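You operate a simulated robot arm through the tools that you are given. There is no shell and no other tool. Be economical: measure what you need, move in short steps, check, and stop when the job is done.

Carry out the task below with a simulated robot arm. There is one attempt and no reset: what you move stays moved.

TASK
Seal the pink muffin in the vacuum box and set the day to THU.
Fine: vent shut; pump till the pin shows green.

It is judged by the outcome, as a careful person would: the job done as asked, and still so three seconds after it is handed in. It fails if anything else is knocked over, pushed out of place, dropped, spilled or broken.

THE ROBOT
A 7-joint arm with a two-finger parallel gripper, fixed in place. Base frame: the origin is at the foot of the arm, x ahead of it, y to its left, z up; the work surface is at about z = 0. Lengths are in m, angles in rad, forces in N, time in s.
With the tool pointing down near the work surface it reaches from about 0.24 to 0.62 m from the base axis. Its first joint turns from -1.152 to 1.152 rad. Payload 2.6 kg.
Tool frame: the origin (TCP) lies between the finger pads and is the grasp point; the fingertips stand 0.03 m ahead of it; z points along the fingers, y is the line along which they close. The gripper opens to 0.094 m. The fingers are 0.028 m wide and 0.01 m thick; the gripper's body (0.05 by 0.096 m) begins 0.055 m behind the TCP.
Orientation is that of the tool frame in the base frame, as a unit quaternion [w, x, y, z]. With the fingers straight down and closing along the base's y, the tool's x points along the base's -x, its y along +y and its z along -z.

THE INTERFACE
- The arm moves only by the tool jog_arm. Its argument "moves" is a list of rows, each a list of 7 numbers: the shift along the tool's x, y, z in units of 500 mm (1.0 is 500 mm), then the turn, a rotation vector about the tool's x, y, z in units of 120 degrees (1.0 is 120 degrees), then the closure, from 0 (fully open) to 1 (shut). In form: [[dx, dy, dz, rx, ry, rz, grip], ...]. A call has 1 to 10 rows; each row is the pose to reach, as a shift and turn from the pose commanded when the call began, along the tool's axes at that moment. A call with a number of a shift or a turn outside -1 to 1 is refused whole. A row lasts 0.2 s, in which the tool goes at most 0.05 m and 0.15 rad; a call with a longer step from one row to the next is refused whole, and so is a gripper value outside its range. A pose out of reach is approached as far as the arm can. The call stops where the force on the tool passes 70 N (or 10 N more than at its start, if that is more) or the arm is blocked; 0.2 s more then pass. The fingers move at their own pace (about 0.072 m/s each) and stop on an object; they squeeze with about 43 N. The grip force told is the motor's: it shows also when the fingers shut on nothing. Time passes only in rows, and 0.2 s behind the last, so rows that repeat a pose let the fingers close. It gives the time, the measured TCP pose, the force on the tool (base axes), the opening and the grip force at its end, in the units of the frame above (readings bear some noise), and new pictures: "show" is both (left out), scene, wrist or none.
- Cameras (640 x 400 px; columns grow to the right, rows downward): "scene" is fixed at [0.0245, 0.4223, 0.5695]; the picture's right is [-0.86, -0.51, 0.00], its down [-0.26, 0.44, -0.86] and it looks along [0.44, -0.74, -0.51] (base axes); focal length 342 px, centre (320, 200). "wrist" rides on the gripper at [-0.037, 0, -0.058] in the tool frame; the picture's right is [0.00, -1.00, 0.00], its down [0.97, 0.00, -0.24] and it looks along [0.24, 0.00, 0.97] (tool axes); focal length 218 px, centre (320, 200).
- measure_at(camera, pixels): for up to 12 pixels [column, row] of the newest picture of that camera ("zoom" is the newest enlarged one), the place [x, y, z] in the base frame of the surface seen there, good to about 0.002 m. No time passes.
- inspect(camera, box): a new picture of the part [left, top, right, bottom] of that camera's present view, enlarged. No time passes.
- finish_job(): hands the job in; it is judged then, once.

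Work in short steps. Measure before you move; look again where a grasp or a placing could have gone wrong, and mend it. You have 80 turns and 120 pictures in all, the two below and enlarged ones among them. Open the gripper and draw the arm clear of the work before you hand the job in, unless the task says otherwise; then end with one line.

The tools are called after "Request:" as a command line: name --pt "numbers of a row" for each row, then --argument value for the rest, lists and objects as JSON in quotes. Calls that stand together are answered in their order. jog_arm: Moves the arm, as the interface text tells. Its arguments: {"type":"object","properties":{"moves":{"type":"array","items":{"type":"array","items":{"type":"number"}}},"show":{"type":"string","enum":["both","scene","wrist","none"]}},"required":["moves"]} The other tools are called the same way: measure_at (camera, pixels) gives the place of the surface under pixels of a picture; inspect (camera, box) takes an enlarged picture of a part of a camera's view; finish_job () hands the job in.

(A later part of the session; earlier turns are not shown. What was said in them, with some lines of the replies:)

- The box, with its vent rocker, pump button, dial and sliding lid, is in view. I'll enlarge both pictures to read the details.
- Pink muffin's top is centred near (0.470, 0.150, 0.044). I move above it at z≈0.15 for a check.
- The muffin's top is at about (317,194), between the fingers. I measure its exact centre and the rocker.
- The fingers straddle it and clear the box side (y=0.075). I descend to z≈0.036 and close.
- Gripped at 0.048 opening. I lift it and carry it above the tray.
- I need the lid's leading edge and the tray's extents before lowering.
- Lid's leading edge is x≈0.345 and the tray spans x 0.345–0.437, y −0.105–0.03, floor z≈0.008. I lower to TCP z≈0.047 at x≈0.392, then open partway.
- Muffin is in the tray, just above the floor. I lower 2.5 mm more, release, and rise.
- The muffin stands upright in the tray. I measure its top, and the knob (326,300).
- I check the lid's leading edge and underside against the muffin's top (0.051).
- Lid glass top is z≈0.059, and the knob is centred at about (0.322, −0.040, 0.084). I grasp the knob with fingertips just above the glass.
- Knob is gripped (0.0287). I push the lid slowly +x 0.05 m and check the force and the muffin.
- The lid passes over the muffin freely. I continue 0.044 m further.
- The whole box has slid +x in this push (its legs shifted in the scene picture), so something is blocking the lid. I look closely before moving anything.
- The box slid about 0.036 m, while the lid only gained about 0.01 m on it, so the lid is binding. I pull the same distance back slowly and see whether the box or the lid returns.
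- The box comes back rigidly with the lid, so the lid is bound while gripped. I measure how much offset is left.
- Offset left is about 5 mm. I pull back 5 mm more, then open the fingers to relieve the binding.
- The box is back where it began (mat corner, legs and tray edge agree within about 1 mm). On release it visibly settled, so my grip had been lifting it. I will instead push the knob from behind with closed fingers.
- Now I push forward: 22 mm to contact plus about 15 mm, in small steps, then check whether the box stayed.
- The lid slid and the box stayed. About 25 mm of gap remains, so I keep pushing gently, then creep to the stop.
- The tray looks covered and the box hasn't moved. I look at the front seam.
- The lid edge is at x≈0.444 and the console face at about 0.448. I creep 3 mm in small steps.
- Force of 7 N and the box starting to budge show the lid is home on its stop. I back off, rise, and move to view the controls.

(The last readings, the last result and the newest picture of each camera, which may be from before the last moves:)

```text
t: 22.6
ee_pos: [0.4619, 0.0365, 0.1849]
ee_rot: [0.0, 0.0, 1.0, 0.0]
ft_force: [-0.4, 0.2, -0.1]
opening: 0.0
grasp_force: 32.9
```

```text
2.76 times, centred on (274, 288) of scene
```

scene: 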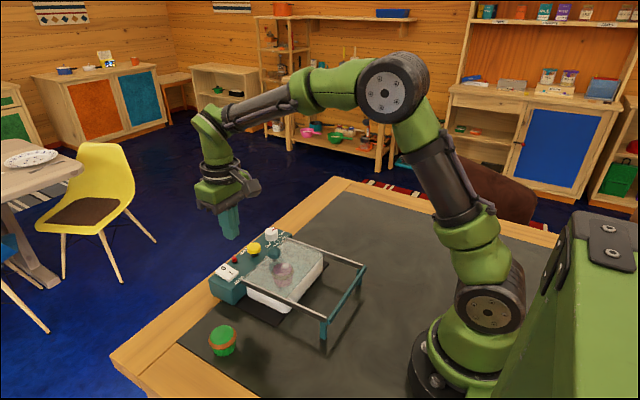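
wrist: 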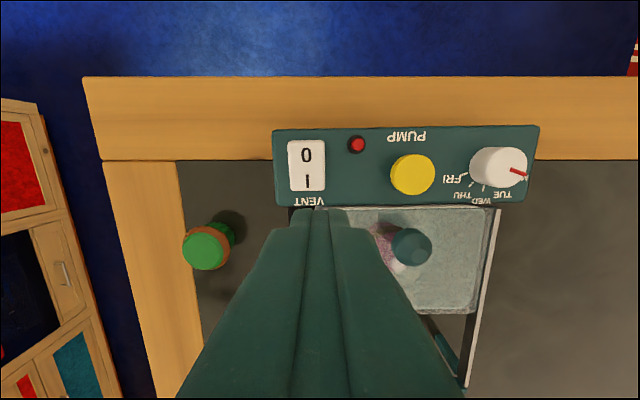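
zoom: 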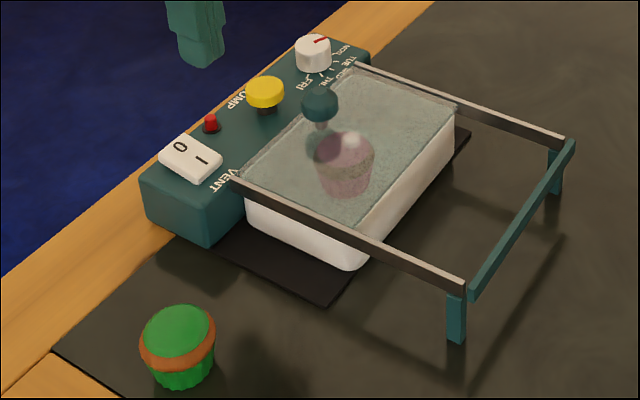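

The lid is shut over the tray. Now I measure the rocker, pump cap and dial from above.

Request:
measure_at --camera "wrist" --pixels '[[306, 145], [306, 155], [306, 168], [308, 185], [290, 165], [324, 165], [356, 143], [411, 174], [395, 174], [427, 174], [411, 160], [411, 190]]'

Request:
measure_at --camera "wrist" --pixels '[[500, 165], [480, 165], [524, 172], [505, 150], [505, 182], [514, 170], [473, 183], [483, 188], [494, 188], [522, 178], [380, 150]]'

Request:
inspect --camera "wrist" --box '[270, 110, 550, 285]'

```text
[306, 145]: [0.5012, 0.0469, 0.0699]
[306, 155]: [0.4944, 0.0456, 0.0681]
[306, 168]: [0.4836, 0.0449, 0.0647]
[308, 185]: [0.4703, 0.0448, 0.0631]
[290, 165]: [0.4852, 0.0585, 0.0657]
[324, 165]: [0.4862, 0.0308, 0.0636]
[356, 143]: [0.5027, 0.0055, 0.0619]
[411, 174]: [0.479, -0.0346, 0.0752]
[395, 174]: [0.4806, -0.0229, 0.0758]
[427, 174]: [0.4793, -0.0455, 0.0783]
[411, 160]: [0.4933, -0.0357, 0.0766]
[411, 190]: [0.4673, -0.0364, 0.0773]
```

```text
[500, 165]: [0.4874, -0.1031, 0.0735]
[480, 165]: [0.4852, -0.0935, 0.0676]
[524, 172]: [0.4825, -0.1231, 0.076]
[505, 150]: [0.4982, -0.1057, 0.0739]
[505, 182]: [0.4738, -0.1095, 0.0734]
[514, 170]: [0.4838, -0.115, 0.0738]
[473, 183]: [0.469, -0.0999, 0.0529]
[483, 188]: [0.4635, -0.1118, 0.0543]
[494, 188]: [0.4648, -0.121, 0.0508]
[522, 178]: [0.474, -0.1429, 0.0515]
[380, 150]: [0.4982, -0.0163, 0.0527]
```

```text
2.29 times, centred on (410, 198) of wrist
```

zoom: 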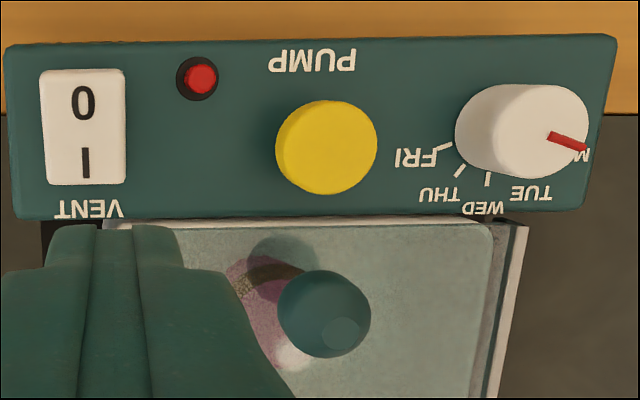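

The rocker's 0 end is raised (z 0.070 at x≈0.50), so I is pressed. I press the 0 end with closed fingertips.

Request:
jog_arm --pt "-0.082 0.017 0 0 0 0 1" --pt "-0.082 0.017 0.08 0 0 0 1" --pt "-0.082 0.017 0.15 0 0 0 1" --pt "-0.082 0.017 0.166 0 0 0 1" --pt "-0.082 0.017 0.174 0 0 0 1" --pt "-0.082 0.017 0.182 0 0 0 1" --show "scene"

```text
t: 24.0
ee_pos: [0.5052, 0.0442, 0.0948]
ee_rot: [0.0, 0.0, 1.0, 0.0]
ft_force: [2.8, 0.5, 2.6]
opening: 0.0
grasp_force: 33.4
```

scene: 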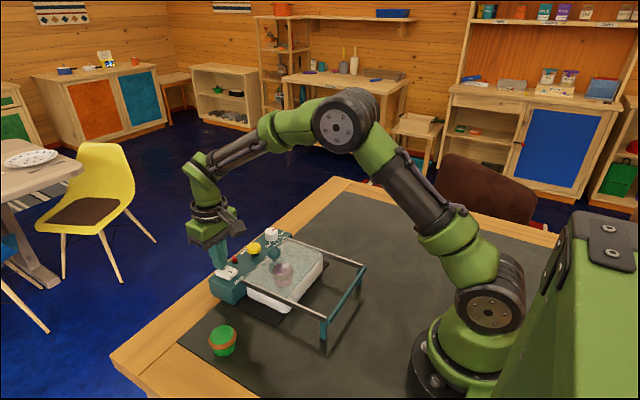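

Contact force is small; I press 4 mm more, then rise to look.

Request:
jog_arm --pt "0 0 0.004 0 0 0 1" --pt "0 0 0.008 0 0 0 1" --pt "0 0 0.008 0 0 0 1" --pt "0 0 -0.06 0 0 0 1" --pt "0.06 -0.01 -0.14 0 0 0 1" --pt "0.1 -0.06 -0.18 0 0 0 1" --pt "0.1 -0.06 -0.18 0 0 0 1" --show "wrist"

Request:
inspect --camera "scene" --box '[190, 220, 300, 320]'

Request:
inspect --camera "wrist" --box '[250, 100, 550, 288]'

```text
refused: row 5 steps farther than a row can; nothing moved
```

```text
4.00 times, centred on (245, 270) of scene
```

zoom: 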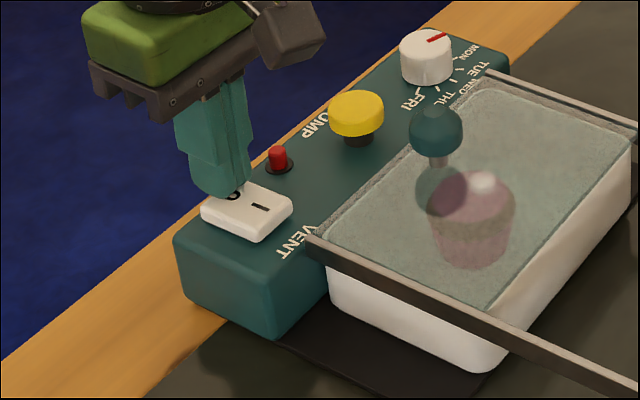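

```text
2.13 times, centred on (400, 194) of wrist
```

zoom: 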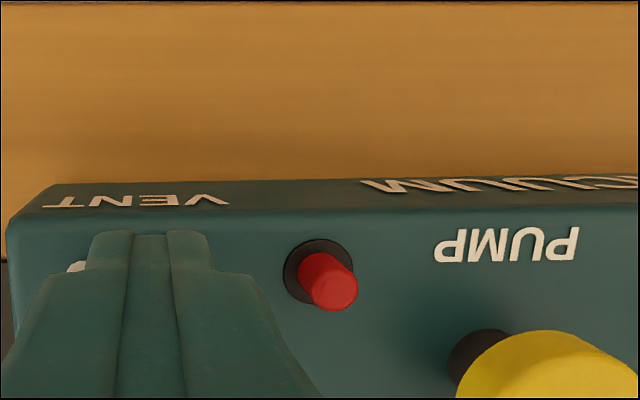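

The rocker has already tipped. I press slightly more to be sure, then rise.

Request:
jog_arm --pt "0 0 0.004 0 0 0 1" --pt "0 0 0.006 0 0 0 1" --pt "0 0 -0.06 0 0 0 1" --pt "0.03 -0.02 -0.13 0 0 0 1" --pt "0.07 -0.06 -0.18 0 0 0 1" --pt "0.1 -0.08 -0.18 0 0 0 1" --pt "0.1 -0.08 -0.18 0 0 0 1" --show "wrist"

Request:
inspect --camera "wrist" --box '[240, 100, 540, 288]'

```text
t: 25.6
ee_pos: [0.4529, 0.0042, 0.1826]
ee_rot: [-0.001, 0.0, 1.0, -0.001]
ft_force: [0.0, -0.3, 0.0]
opening: 0.0001
grasp_force: 33.6
```

wrist: 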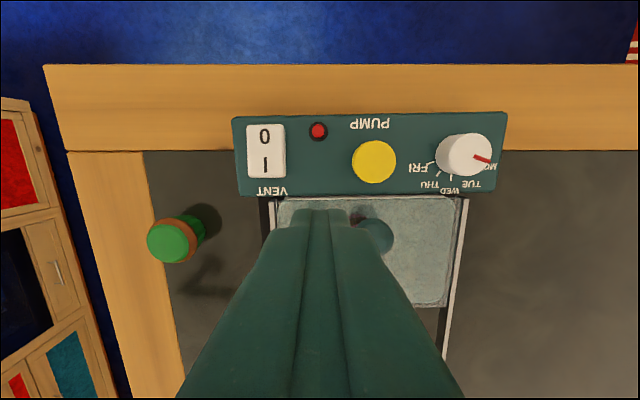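

```text
2.13 times, centred on (390, 194) of wrist
```

zoom: 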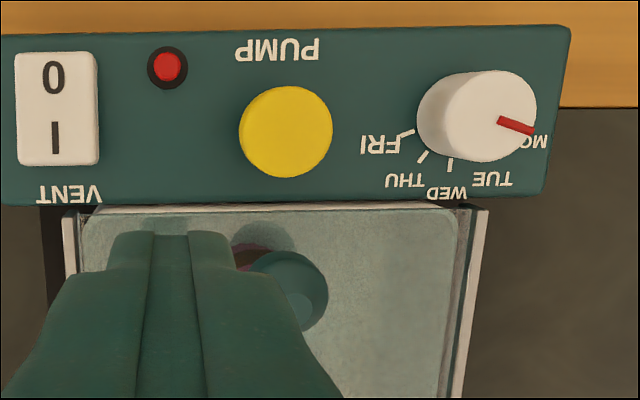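

I verify the rocker tilt and the pump cap position.

Request:
measure_at --camera "wrist" --pixels '[[265, 130], [265, 145], [267, 160], [268, 174], [374, 162], [361, 162], [387, 162], [374, 148], [374, 176], [370, 85]]'

```text
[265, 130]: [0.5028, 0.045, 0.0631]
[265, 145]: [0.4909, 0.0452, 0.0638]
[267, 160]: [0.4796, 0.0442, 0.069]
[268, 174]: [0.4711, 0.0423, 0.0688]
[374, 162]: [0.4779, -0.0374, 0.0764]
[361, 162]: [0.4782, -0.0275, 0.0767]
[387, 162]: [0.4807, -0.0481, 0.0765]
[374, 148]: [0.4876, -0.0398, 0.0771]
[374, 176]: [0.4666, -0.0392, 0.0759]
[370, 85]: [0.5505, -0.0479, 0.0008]
```

The 0 side is now down (0.063 vs 0.069). I move over the pump cap (0.479, −0.037, top 0.0765) and press once.

Request:
jog_arm --pt "-0.026 -0.042 0 0 0 0 1" --pt "-0.052 -0.083 0.02 0 0 0 1" --pt "-0.052 -0.083 0.1 0 0 0 1" --pt "-0.052 -0.083 0.143 0 0 0 1" --pt "-0.052 -0.083 0.16 0 0 0 1" --pt "-0.052 -0.083 0.168 0 0 0 1" --pt "-0.052 -0.083 0.174 0 0 0 1" --show "scene"

Request:
inspect --camera "scene" --box '[190, 220, 300, 320]'

```text
t: 27.2
ee_pos: [0.4812, -0.0374, 0.0984]
ee_rot: [0.001, 0.001, 1.0, 0.0]
ft_force: [-1.2, -1.0, 3.9]
opening: 0.0001
grasp_force: 33.4
```

scene: 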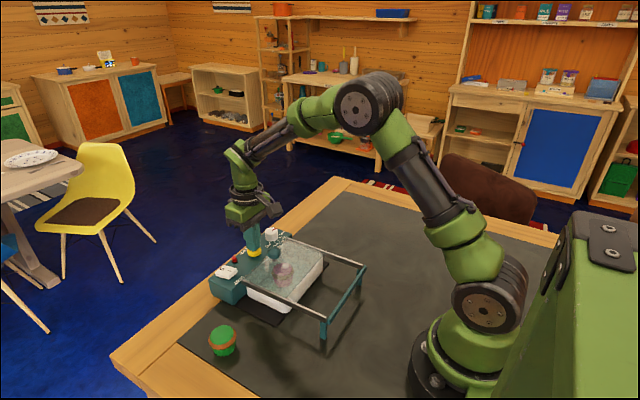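

```text
4.00 times, centred on (245, 270) of scene
```

zoom: 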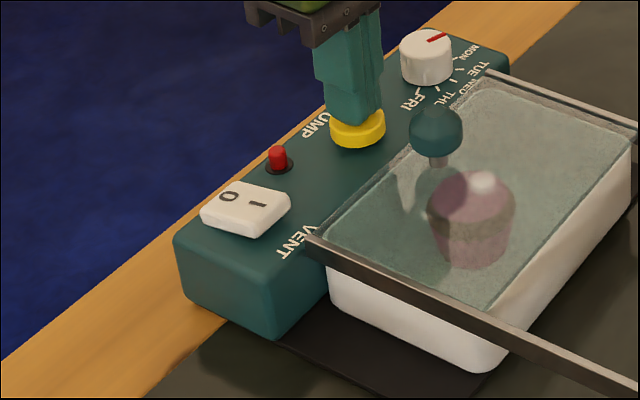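

The cap went down with 4 N; the pin is still red. I go 3 mm deeper and run several strokes.

Request:
jog_arm --pt "0 0 0.006 0 0 0 1" --pt "0 0 -0.03 0 0 0 1" --pt "0 0 -0.03 0 0 0 1" --pt "0 0 0 0 0 0 1" --pt "0 0 0.006 0 0 0 1" --pt "0 0 -0.03 0 0 0 1" --pt "0 0 -0.03 0 0 0 1" --pt "0 0 0 0 0 0 1" --pt "0 0 0.006 0 0 0 1" --pt "0 0 -0.03 0 0 0 1" --show "none"

Request:
inspect --camera "scene" --box '[190, 220, 300, 320]'

```text
t: 29.4
ee_pos: [0.4784, -0.0386, 0.1114]
ee_rot: [0.0, 0.0, 1.0, 0.0]
ft_force: [0.2, 0.5, 0.1]
opening: 0.0002
grasp_force: 33.0
```

```text
4.00 times, centred on (245, 270) of scene
```

zoom: 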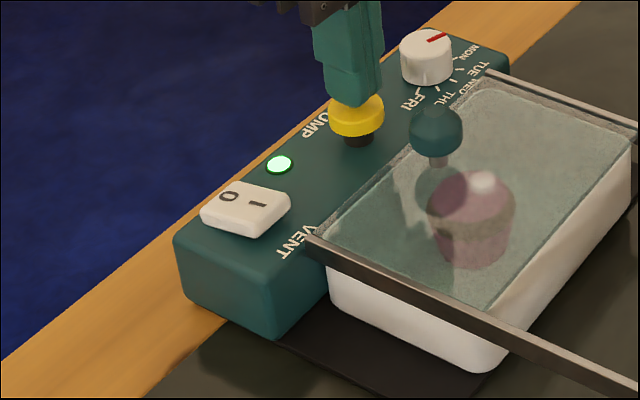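

The pin shows green. Next is the dial: I rise and move over it with the fingers opening for a clear look.

Request:
jog_arm --pt "0 0 -0.08 0 0 0 1" --pt "0.02 -0.05 -0.14 0 0 0 0.5" --pt "0.05 -0.11 -0.14 0 0 0 0.5" --pt "0.07 -0.144 -0.14 0 0 0 0.5" --pt "0.07 -0.144 -0.14 0 0 0 0.5"

Request:
inspect --camera "wrist" --box '[240, 90, 400, 190]'

```text
t: 30.6
ee_pos: [0.4443, -0.1105, 0.1812]
ee_rot: [0.001, 0.0, 1.0, 0.001]
ft_force: [-0.5, 0.7, 0.5]
opening: 0.0472
grasp_force: 0.1
```

scene: 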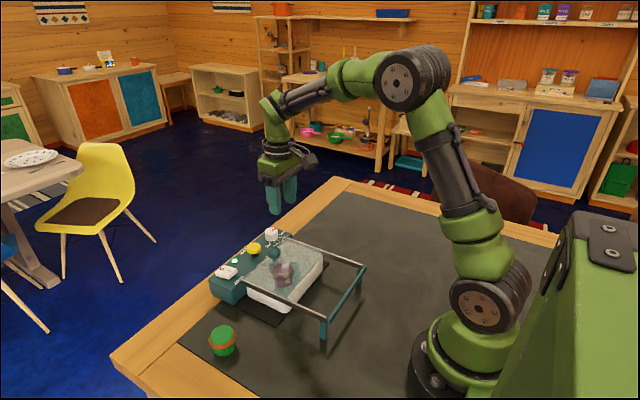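
wrist: 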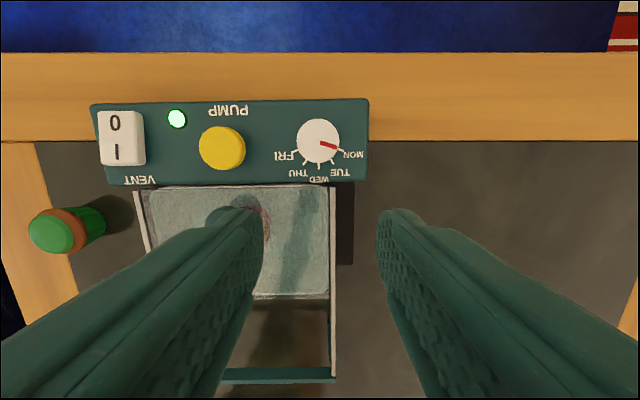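

```text
4.00 times, centred on (320, 140) of wrist
```

zoom: 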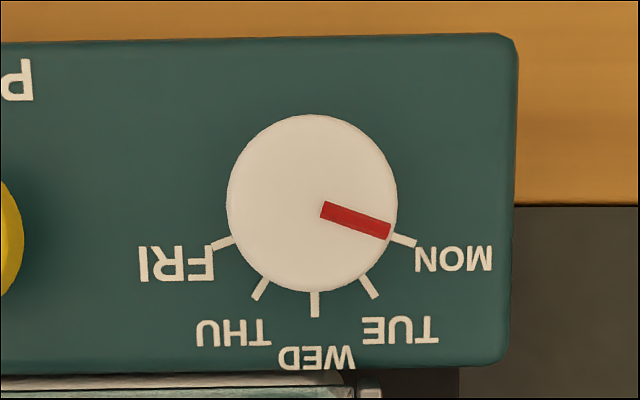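

I measure the dial's rim for its centre, and the ticks. Turning from MON to THU is about 105° clockwise seen from above.

Request:
measure_at --camera "zoom" --pixels '[[312, 203], [232, 203], [392, 203], [312, 122], [312, 284], [255, 145], [370, 260], [256, 260], [370, 146]]'

Request:
measure_at --camera "zoom" --pixels '[[222, 243], [262, 289], [315, 305], [369, 287], [403, 240], [325, 208], [388, 231], [150, 150]]'

```text
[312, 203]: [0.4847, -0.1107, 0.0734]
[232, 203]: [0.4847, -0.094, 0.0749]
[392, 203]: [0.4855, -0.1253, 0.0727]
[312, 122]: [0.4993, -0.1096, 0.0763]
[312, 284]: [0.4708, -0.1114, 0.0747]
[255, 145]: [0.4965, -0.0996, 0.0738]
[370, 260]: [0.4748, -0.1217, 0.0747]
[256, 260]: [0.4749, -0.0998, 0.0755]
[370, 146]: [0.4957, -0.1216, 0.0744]
```

```text
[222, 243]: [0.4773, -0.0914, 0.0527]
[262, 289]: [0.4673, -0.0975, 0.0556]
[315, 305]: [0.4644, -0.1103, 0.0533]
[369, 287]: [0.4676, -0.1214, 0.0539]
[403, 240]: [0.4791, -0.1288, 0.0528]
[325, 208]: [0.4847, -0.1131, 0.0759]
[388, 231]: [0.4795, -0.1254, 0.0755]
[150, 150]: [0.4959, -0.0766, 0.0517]
```

The dial centre is (0.4852, −0.1102), radius 0.0155; ticks are 35° apart. I pre-rotate −50° above it and move over the centre, then check alignment.

Request:
jog_arm --pt "-0.02 -0.002 0 0 0 -0.07 0.5" --pt "-0.04 -0.002 0 0 0 -0.14 0.5" --pt "-0.06 -0.002 0 0 0 -0.21 0.5" --pt "-0.082 -0.002 0 0 0 -0.28 0.5" --pt "-0.082 -0.002 0.04 0 0 -0.35 0.5" --pt "-0.082 -0.002 0.08 0 0 -0.4167 0.5" --pt "-0.082 -0.002 0.08 0 0 -0.4167 0.5" --pt "-0.082 -0.002 0.08 0 0 -0.4167 0.5"

```text
t: 32.4
ee_pos: [0.4857, -0.1113, 0.1436]
ee_rot: [0.0, -0.423, 0.906, 0.0]
ft_force: [-0.5, -0.4, 0.3]
opening: 0.047
grasp_force: 0.1
```

scene: 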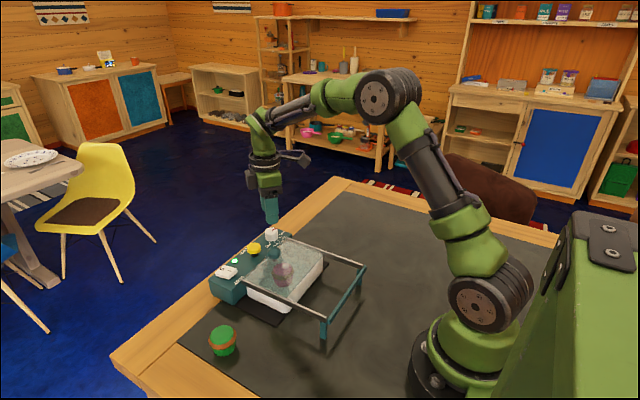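
wrist: 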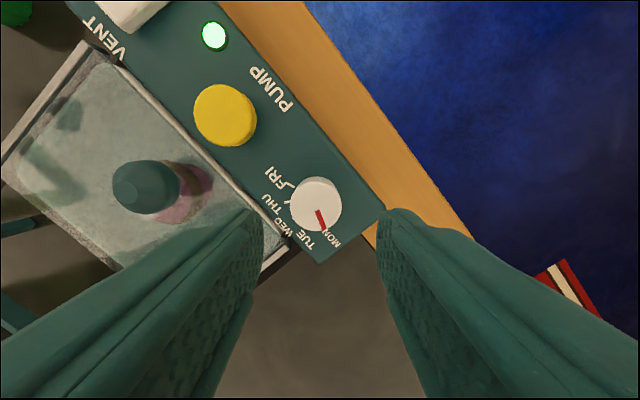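

Centred over the dial. I descend to TCP z≈0.089 (tips ~6 mm above the panel) and look before closing.

Request:
jog_arm --pt "0 0 0.05 0 0 0 0.5" --pt "0 0 0.09 0 0 0 0.5" --pt "0 0 0.108 0 0 0 0.5" --pt "0 0 0.108 0 0 0 0.5"

Request:
inspect --camera "scene" --box '[220, 190, 320, 270]'

```text
t: 33.4
ee_pos: [0.4868, -0.1126, 0.0895]
ee_rot: [0.0, -0.423, 0.906, 0.0]
ft_force: [-1.1, 0.0, 0.9]
opening: 0.0469
grasp_force: 0.1
```

scene: 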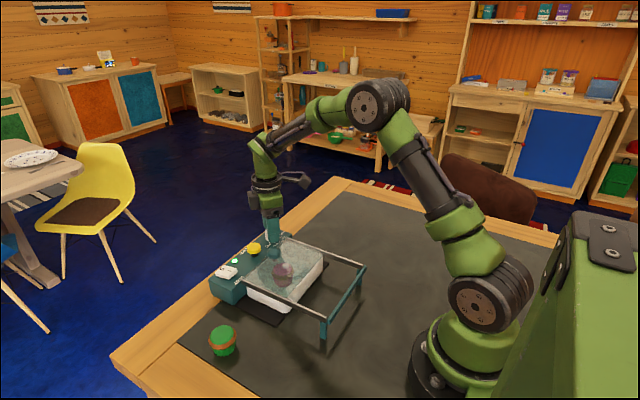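
wrist: 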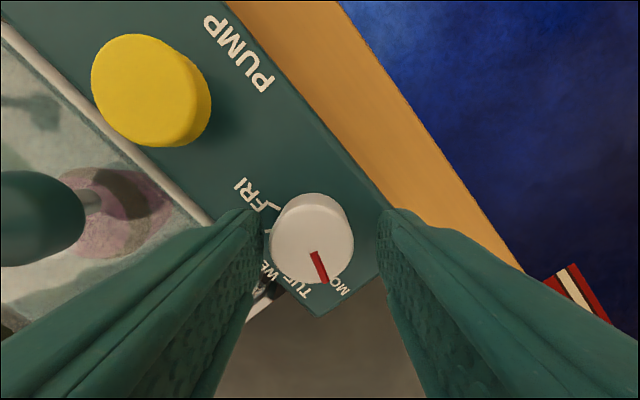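

```text
5.00 times, centred on (270, 230) of scene
```

zoom: 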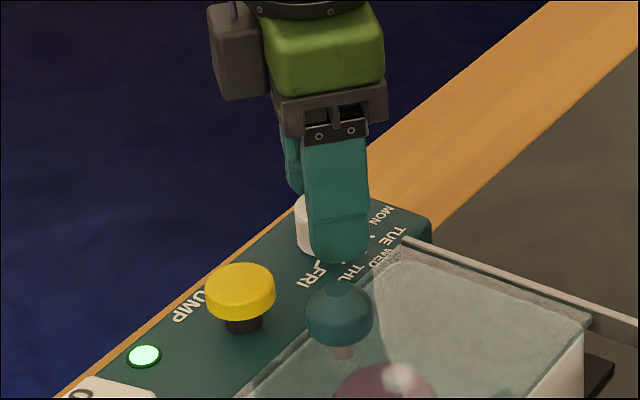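

The dial sits about 2 mm to the tool's +y side. I correct that and close on it, then check forces before turning.

Request:
jog_arm --pt "-0.003 0.0045 0 0 0 0 0.5" --pt "-0.003 0.0045 0 0 0 0 0.6" --pt "-0.003 0.0045 0 0 0 0 0.66" --pt "-0.003 0.0045 0 0 0 0 0.72" --pt "-0.003 0.0045 0 0 0 0 0.72"

```text
t: 34.6
ee_pos: [0.4846, -0.1088, 0.0883]
ee_rot: [0.0, -0.423, 0.906, 0.001]
ft_force: [-5.3, 4.0, 3.7]
opening: 0.0306
grasp_force: 43.3
```

scene: 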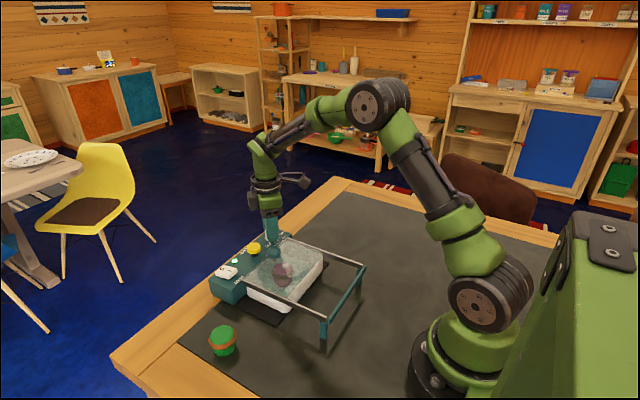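
wrist: 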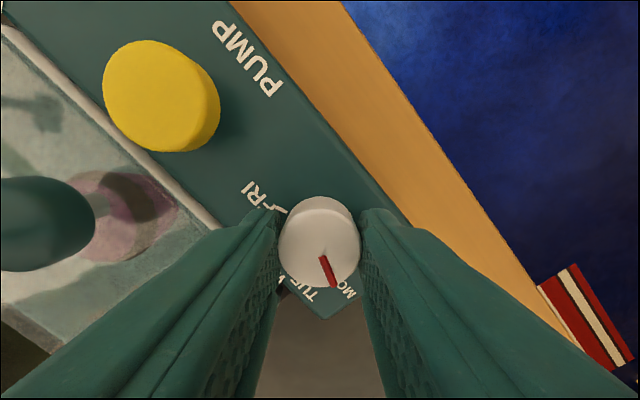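

Gripped, with a ~6 N side load along tool +y; I relieve it with a 1 mm shift and begin turning clockwise, 6 rows first (50°).

Request:
jog_arm --pt "0 0.002 0 0 0 0 0.72" --pt "0 0.002 0 0 0 0.07 0.72" --pt "0 0.002 0 0 0 0.14 0.72" --pt "0 0.002 0 0 0 0.21 0.72" --pt "0 0.002 0 0 0 0.28 0.72" --pt "0 0.002 0 0 0 0.35 0.72" --pt "0 0.002 0 0 0 0.4167 0.72"

```text
t: 36.2
ee_pos: [0.4852, -0.1091, 0.0887]
ee_rot: [0.001, 0.002, 1.0, -0.001]
ft_force: [3.3, -6.6, 3.5]
opening: 0.0307
grasp_force: 43.0
```

scene: 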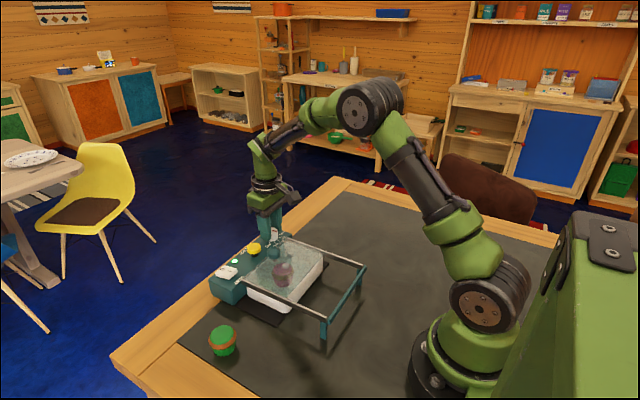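
wrist: 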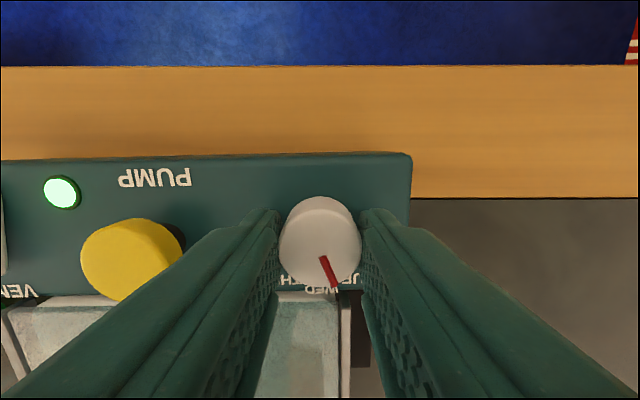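

The dial turns with the grip, and the box is still. I continue 55° more with a slight relief shift.

Request:
jog_arm --pt "-0.001 -0.0016 0 0 0 0.07 0.72" --pt "-0.001 -0.0016 0 0 0 0.14 0.72" --pt "-0.001 -0.0016 0 0 0 0.21 0.72" --pt "-0.001 -0.0016 0 0 0 0.28 0.72" --pt "-0.001 -0.0016 0 0 0 0.35 0.72" --pt "-0.001 -0.0016 0 0 0 0.41 0.72" --pt "-0.001 -0.0016 0 0 0 0.458 0.72" --pt "-0.001 -0.0016 0 0 0 0.458 0.72"

Request:
inspect --camera "wrist" --box '[220, 150, 420, 320]'

```text
t: 38.0
ee_pos: [0.4841, -0.1092, 0.0893]
ee_rot: [0.001, 0.462, 0.887, 0.0]
ft_force: [4.3, -9.0, 8.4]
opening: 0.0306
grasp_force: 43.1
```

scene: 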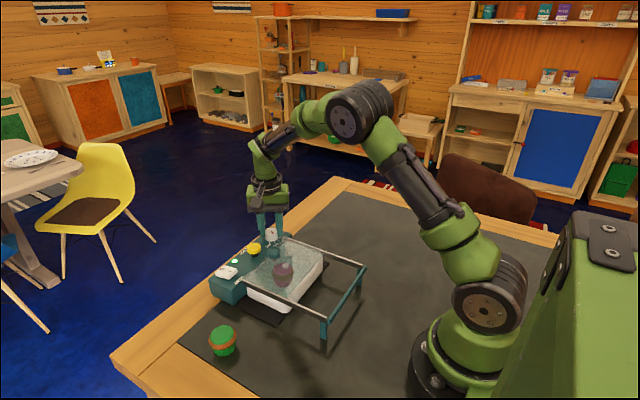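
wrist: 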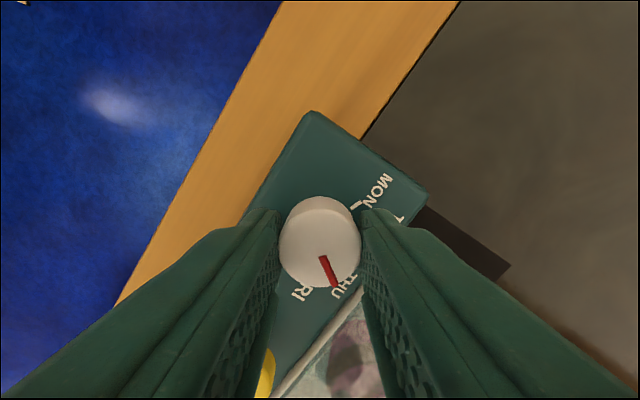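

```text
2.35 times, centred on (320, 235) of wrist
```

zoom: 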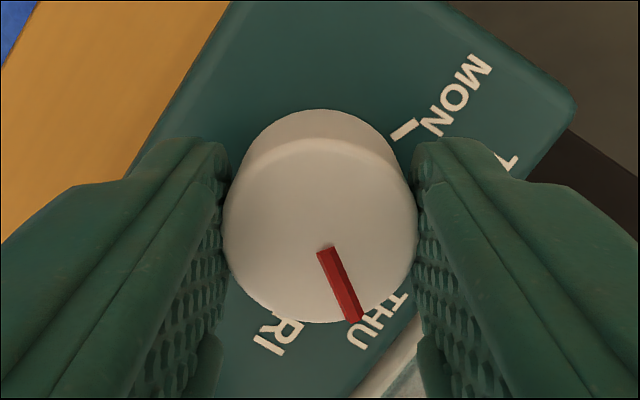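

Pointer is at THU. I open modestly, rise straight up, and look.

Request:
jog_arm --pt "0 0 0 0 0 0 0.55" --pt "0 0 0 0 0 0 0.55" --pt "0 0 -0.06 0 0 0 0.55" --pt "0 0 -0.14 0 0 -0.06 0.55" --pt "0 0 -0.2 0 0 -0.13 0.55" --pt "0 0 -0.2 0 0 -0.2 0.55" --pt "0.03 0 -0.2 0 0 -0.27 0.55" --pt "0.06 0 -0.2 0 0 -0.34 0.55" --pt "0.06 0 -0.2 0 0 -0.41 0.55" --pt "0.06 0 -0.2 0 0 -0.458 0.55"

Request:
inspect --camera "scene" --box '[170, 215, 378, 360]'

Request:
inspect --camera "wrist" --box '[200, 80, 440, 230]'

```text
t: 40.2
ee_pos: [0.468, -0.0843, 0.1895]
ee_rot: [0.0, 0.0, 1.0, 0.0]
ft_force: [-0.2, -0.4, 0.2]
opening: 0.0423
grasp_force: 0.1
```

scene: 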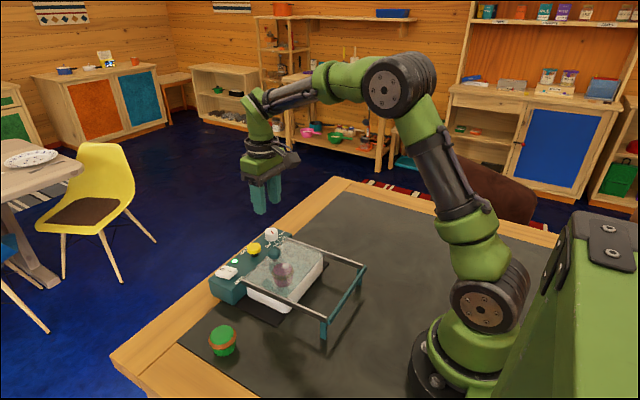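
wrist: 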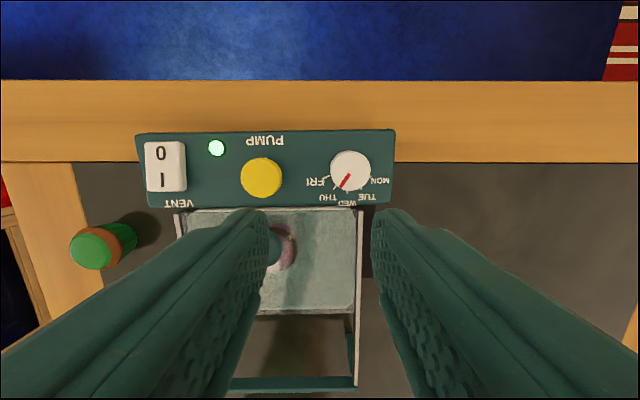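

```text
2.76 times, centred on (274, 288) of scene
```

zoom: 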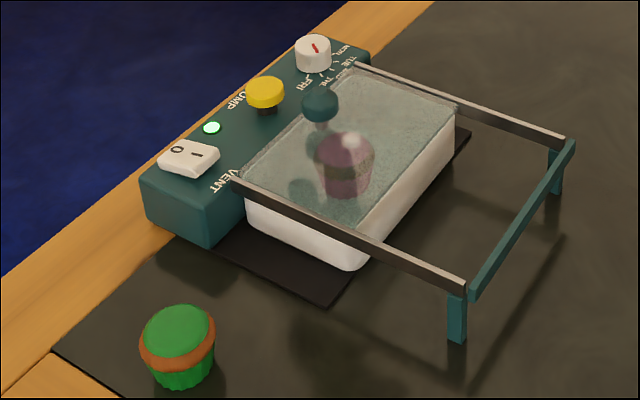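

```text
2.67 times, centred on (320, 155) of wrist
```

zoom: 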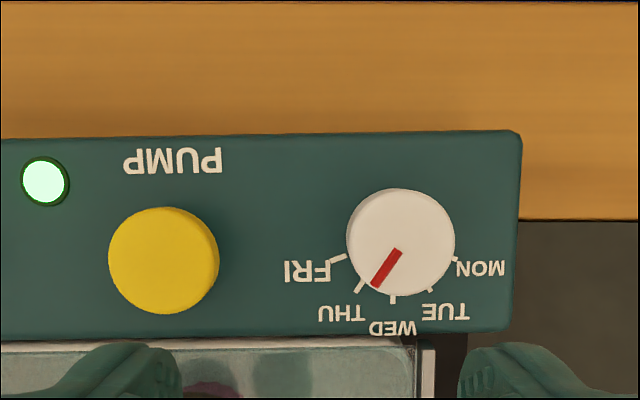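

The pointer is in line with THU (~55° on the left side), the pin is green, 0 is down, the lid is shut and the box is in place. I open and draw the arm clear.

Request:
jog_arm --pt "0 0 -0.09 0 0 0 0" --pt "0.03 0 -0.17 0 0 0 0" --pt "0.1 0 -0.22 0 0 0 0" --pt "0.17 0 -0.26 0 0 0 0" --pt "0.25 0 -0.28 0 0 0 0" --pt "0.25 0 -0.28 0 0 0 0" --pt "0.25 0 -0.28 0 0 0 0"

Request:
inspect --camera "wrist" --box '[140, 30, 380, 180]'

```text
t: 41.8
ee_pos: [0.3433, -0.0851, 0.3272]
ee_rot: [0.0, 0.0, 1.0, 0.0]
ft_force: [-0.6, -0.4, 0.3]
opening: 0.094
grasp_force: 0.1
```

scene: 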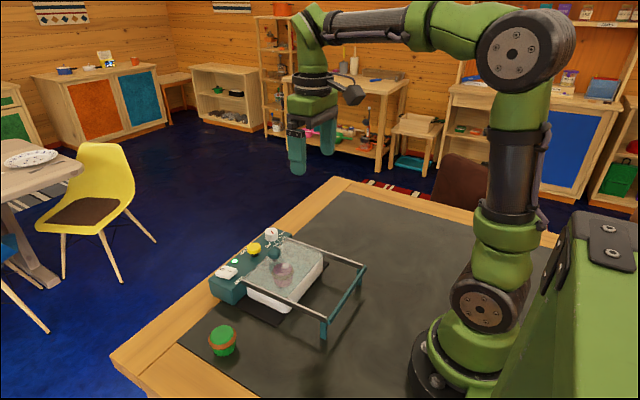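
wrist: 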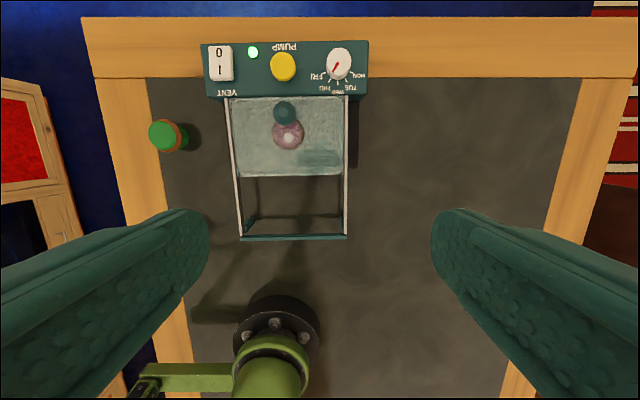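

```text
2.67 times, centred on (260, 105) of wrist
```

zoom: 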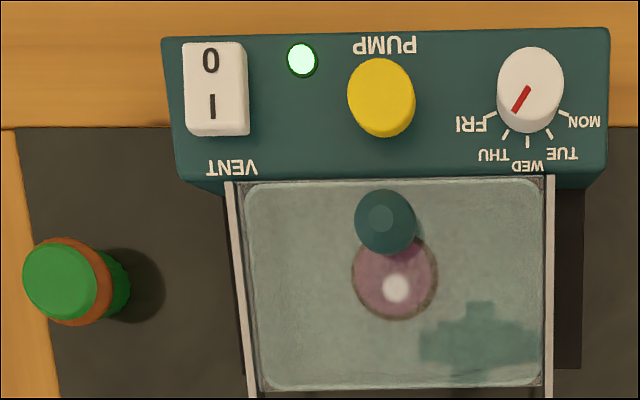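

Everything is as asked and the arm is clear, so I hand it in.

Request:
finish_job

```text
The job is handed in.
```

The pink muffin is sealed in the vacuum box with the lid closed, vent shut (0), pin green and day set to THU; I accidentally slid the box about 36 mm while closing the lid, then moved it back to within about 1 mm of where it started.
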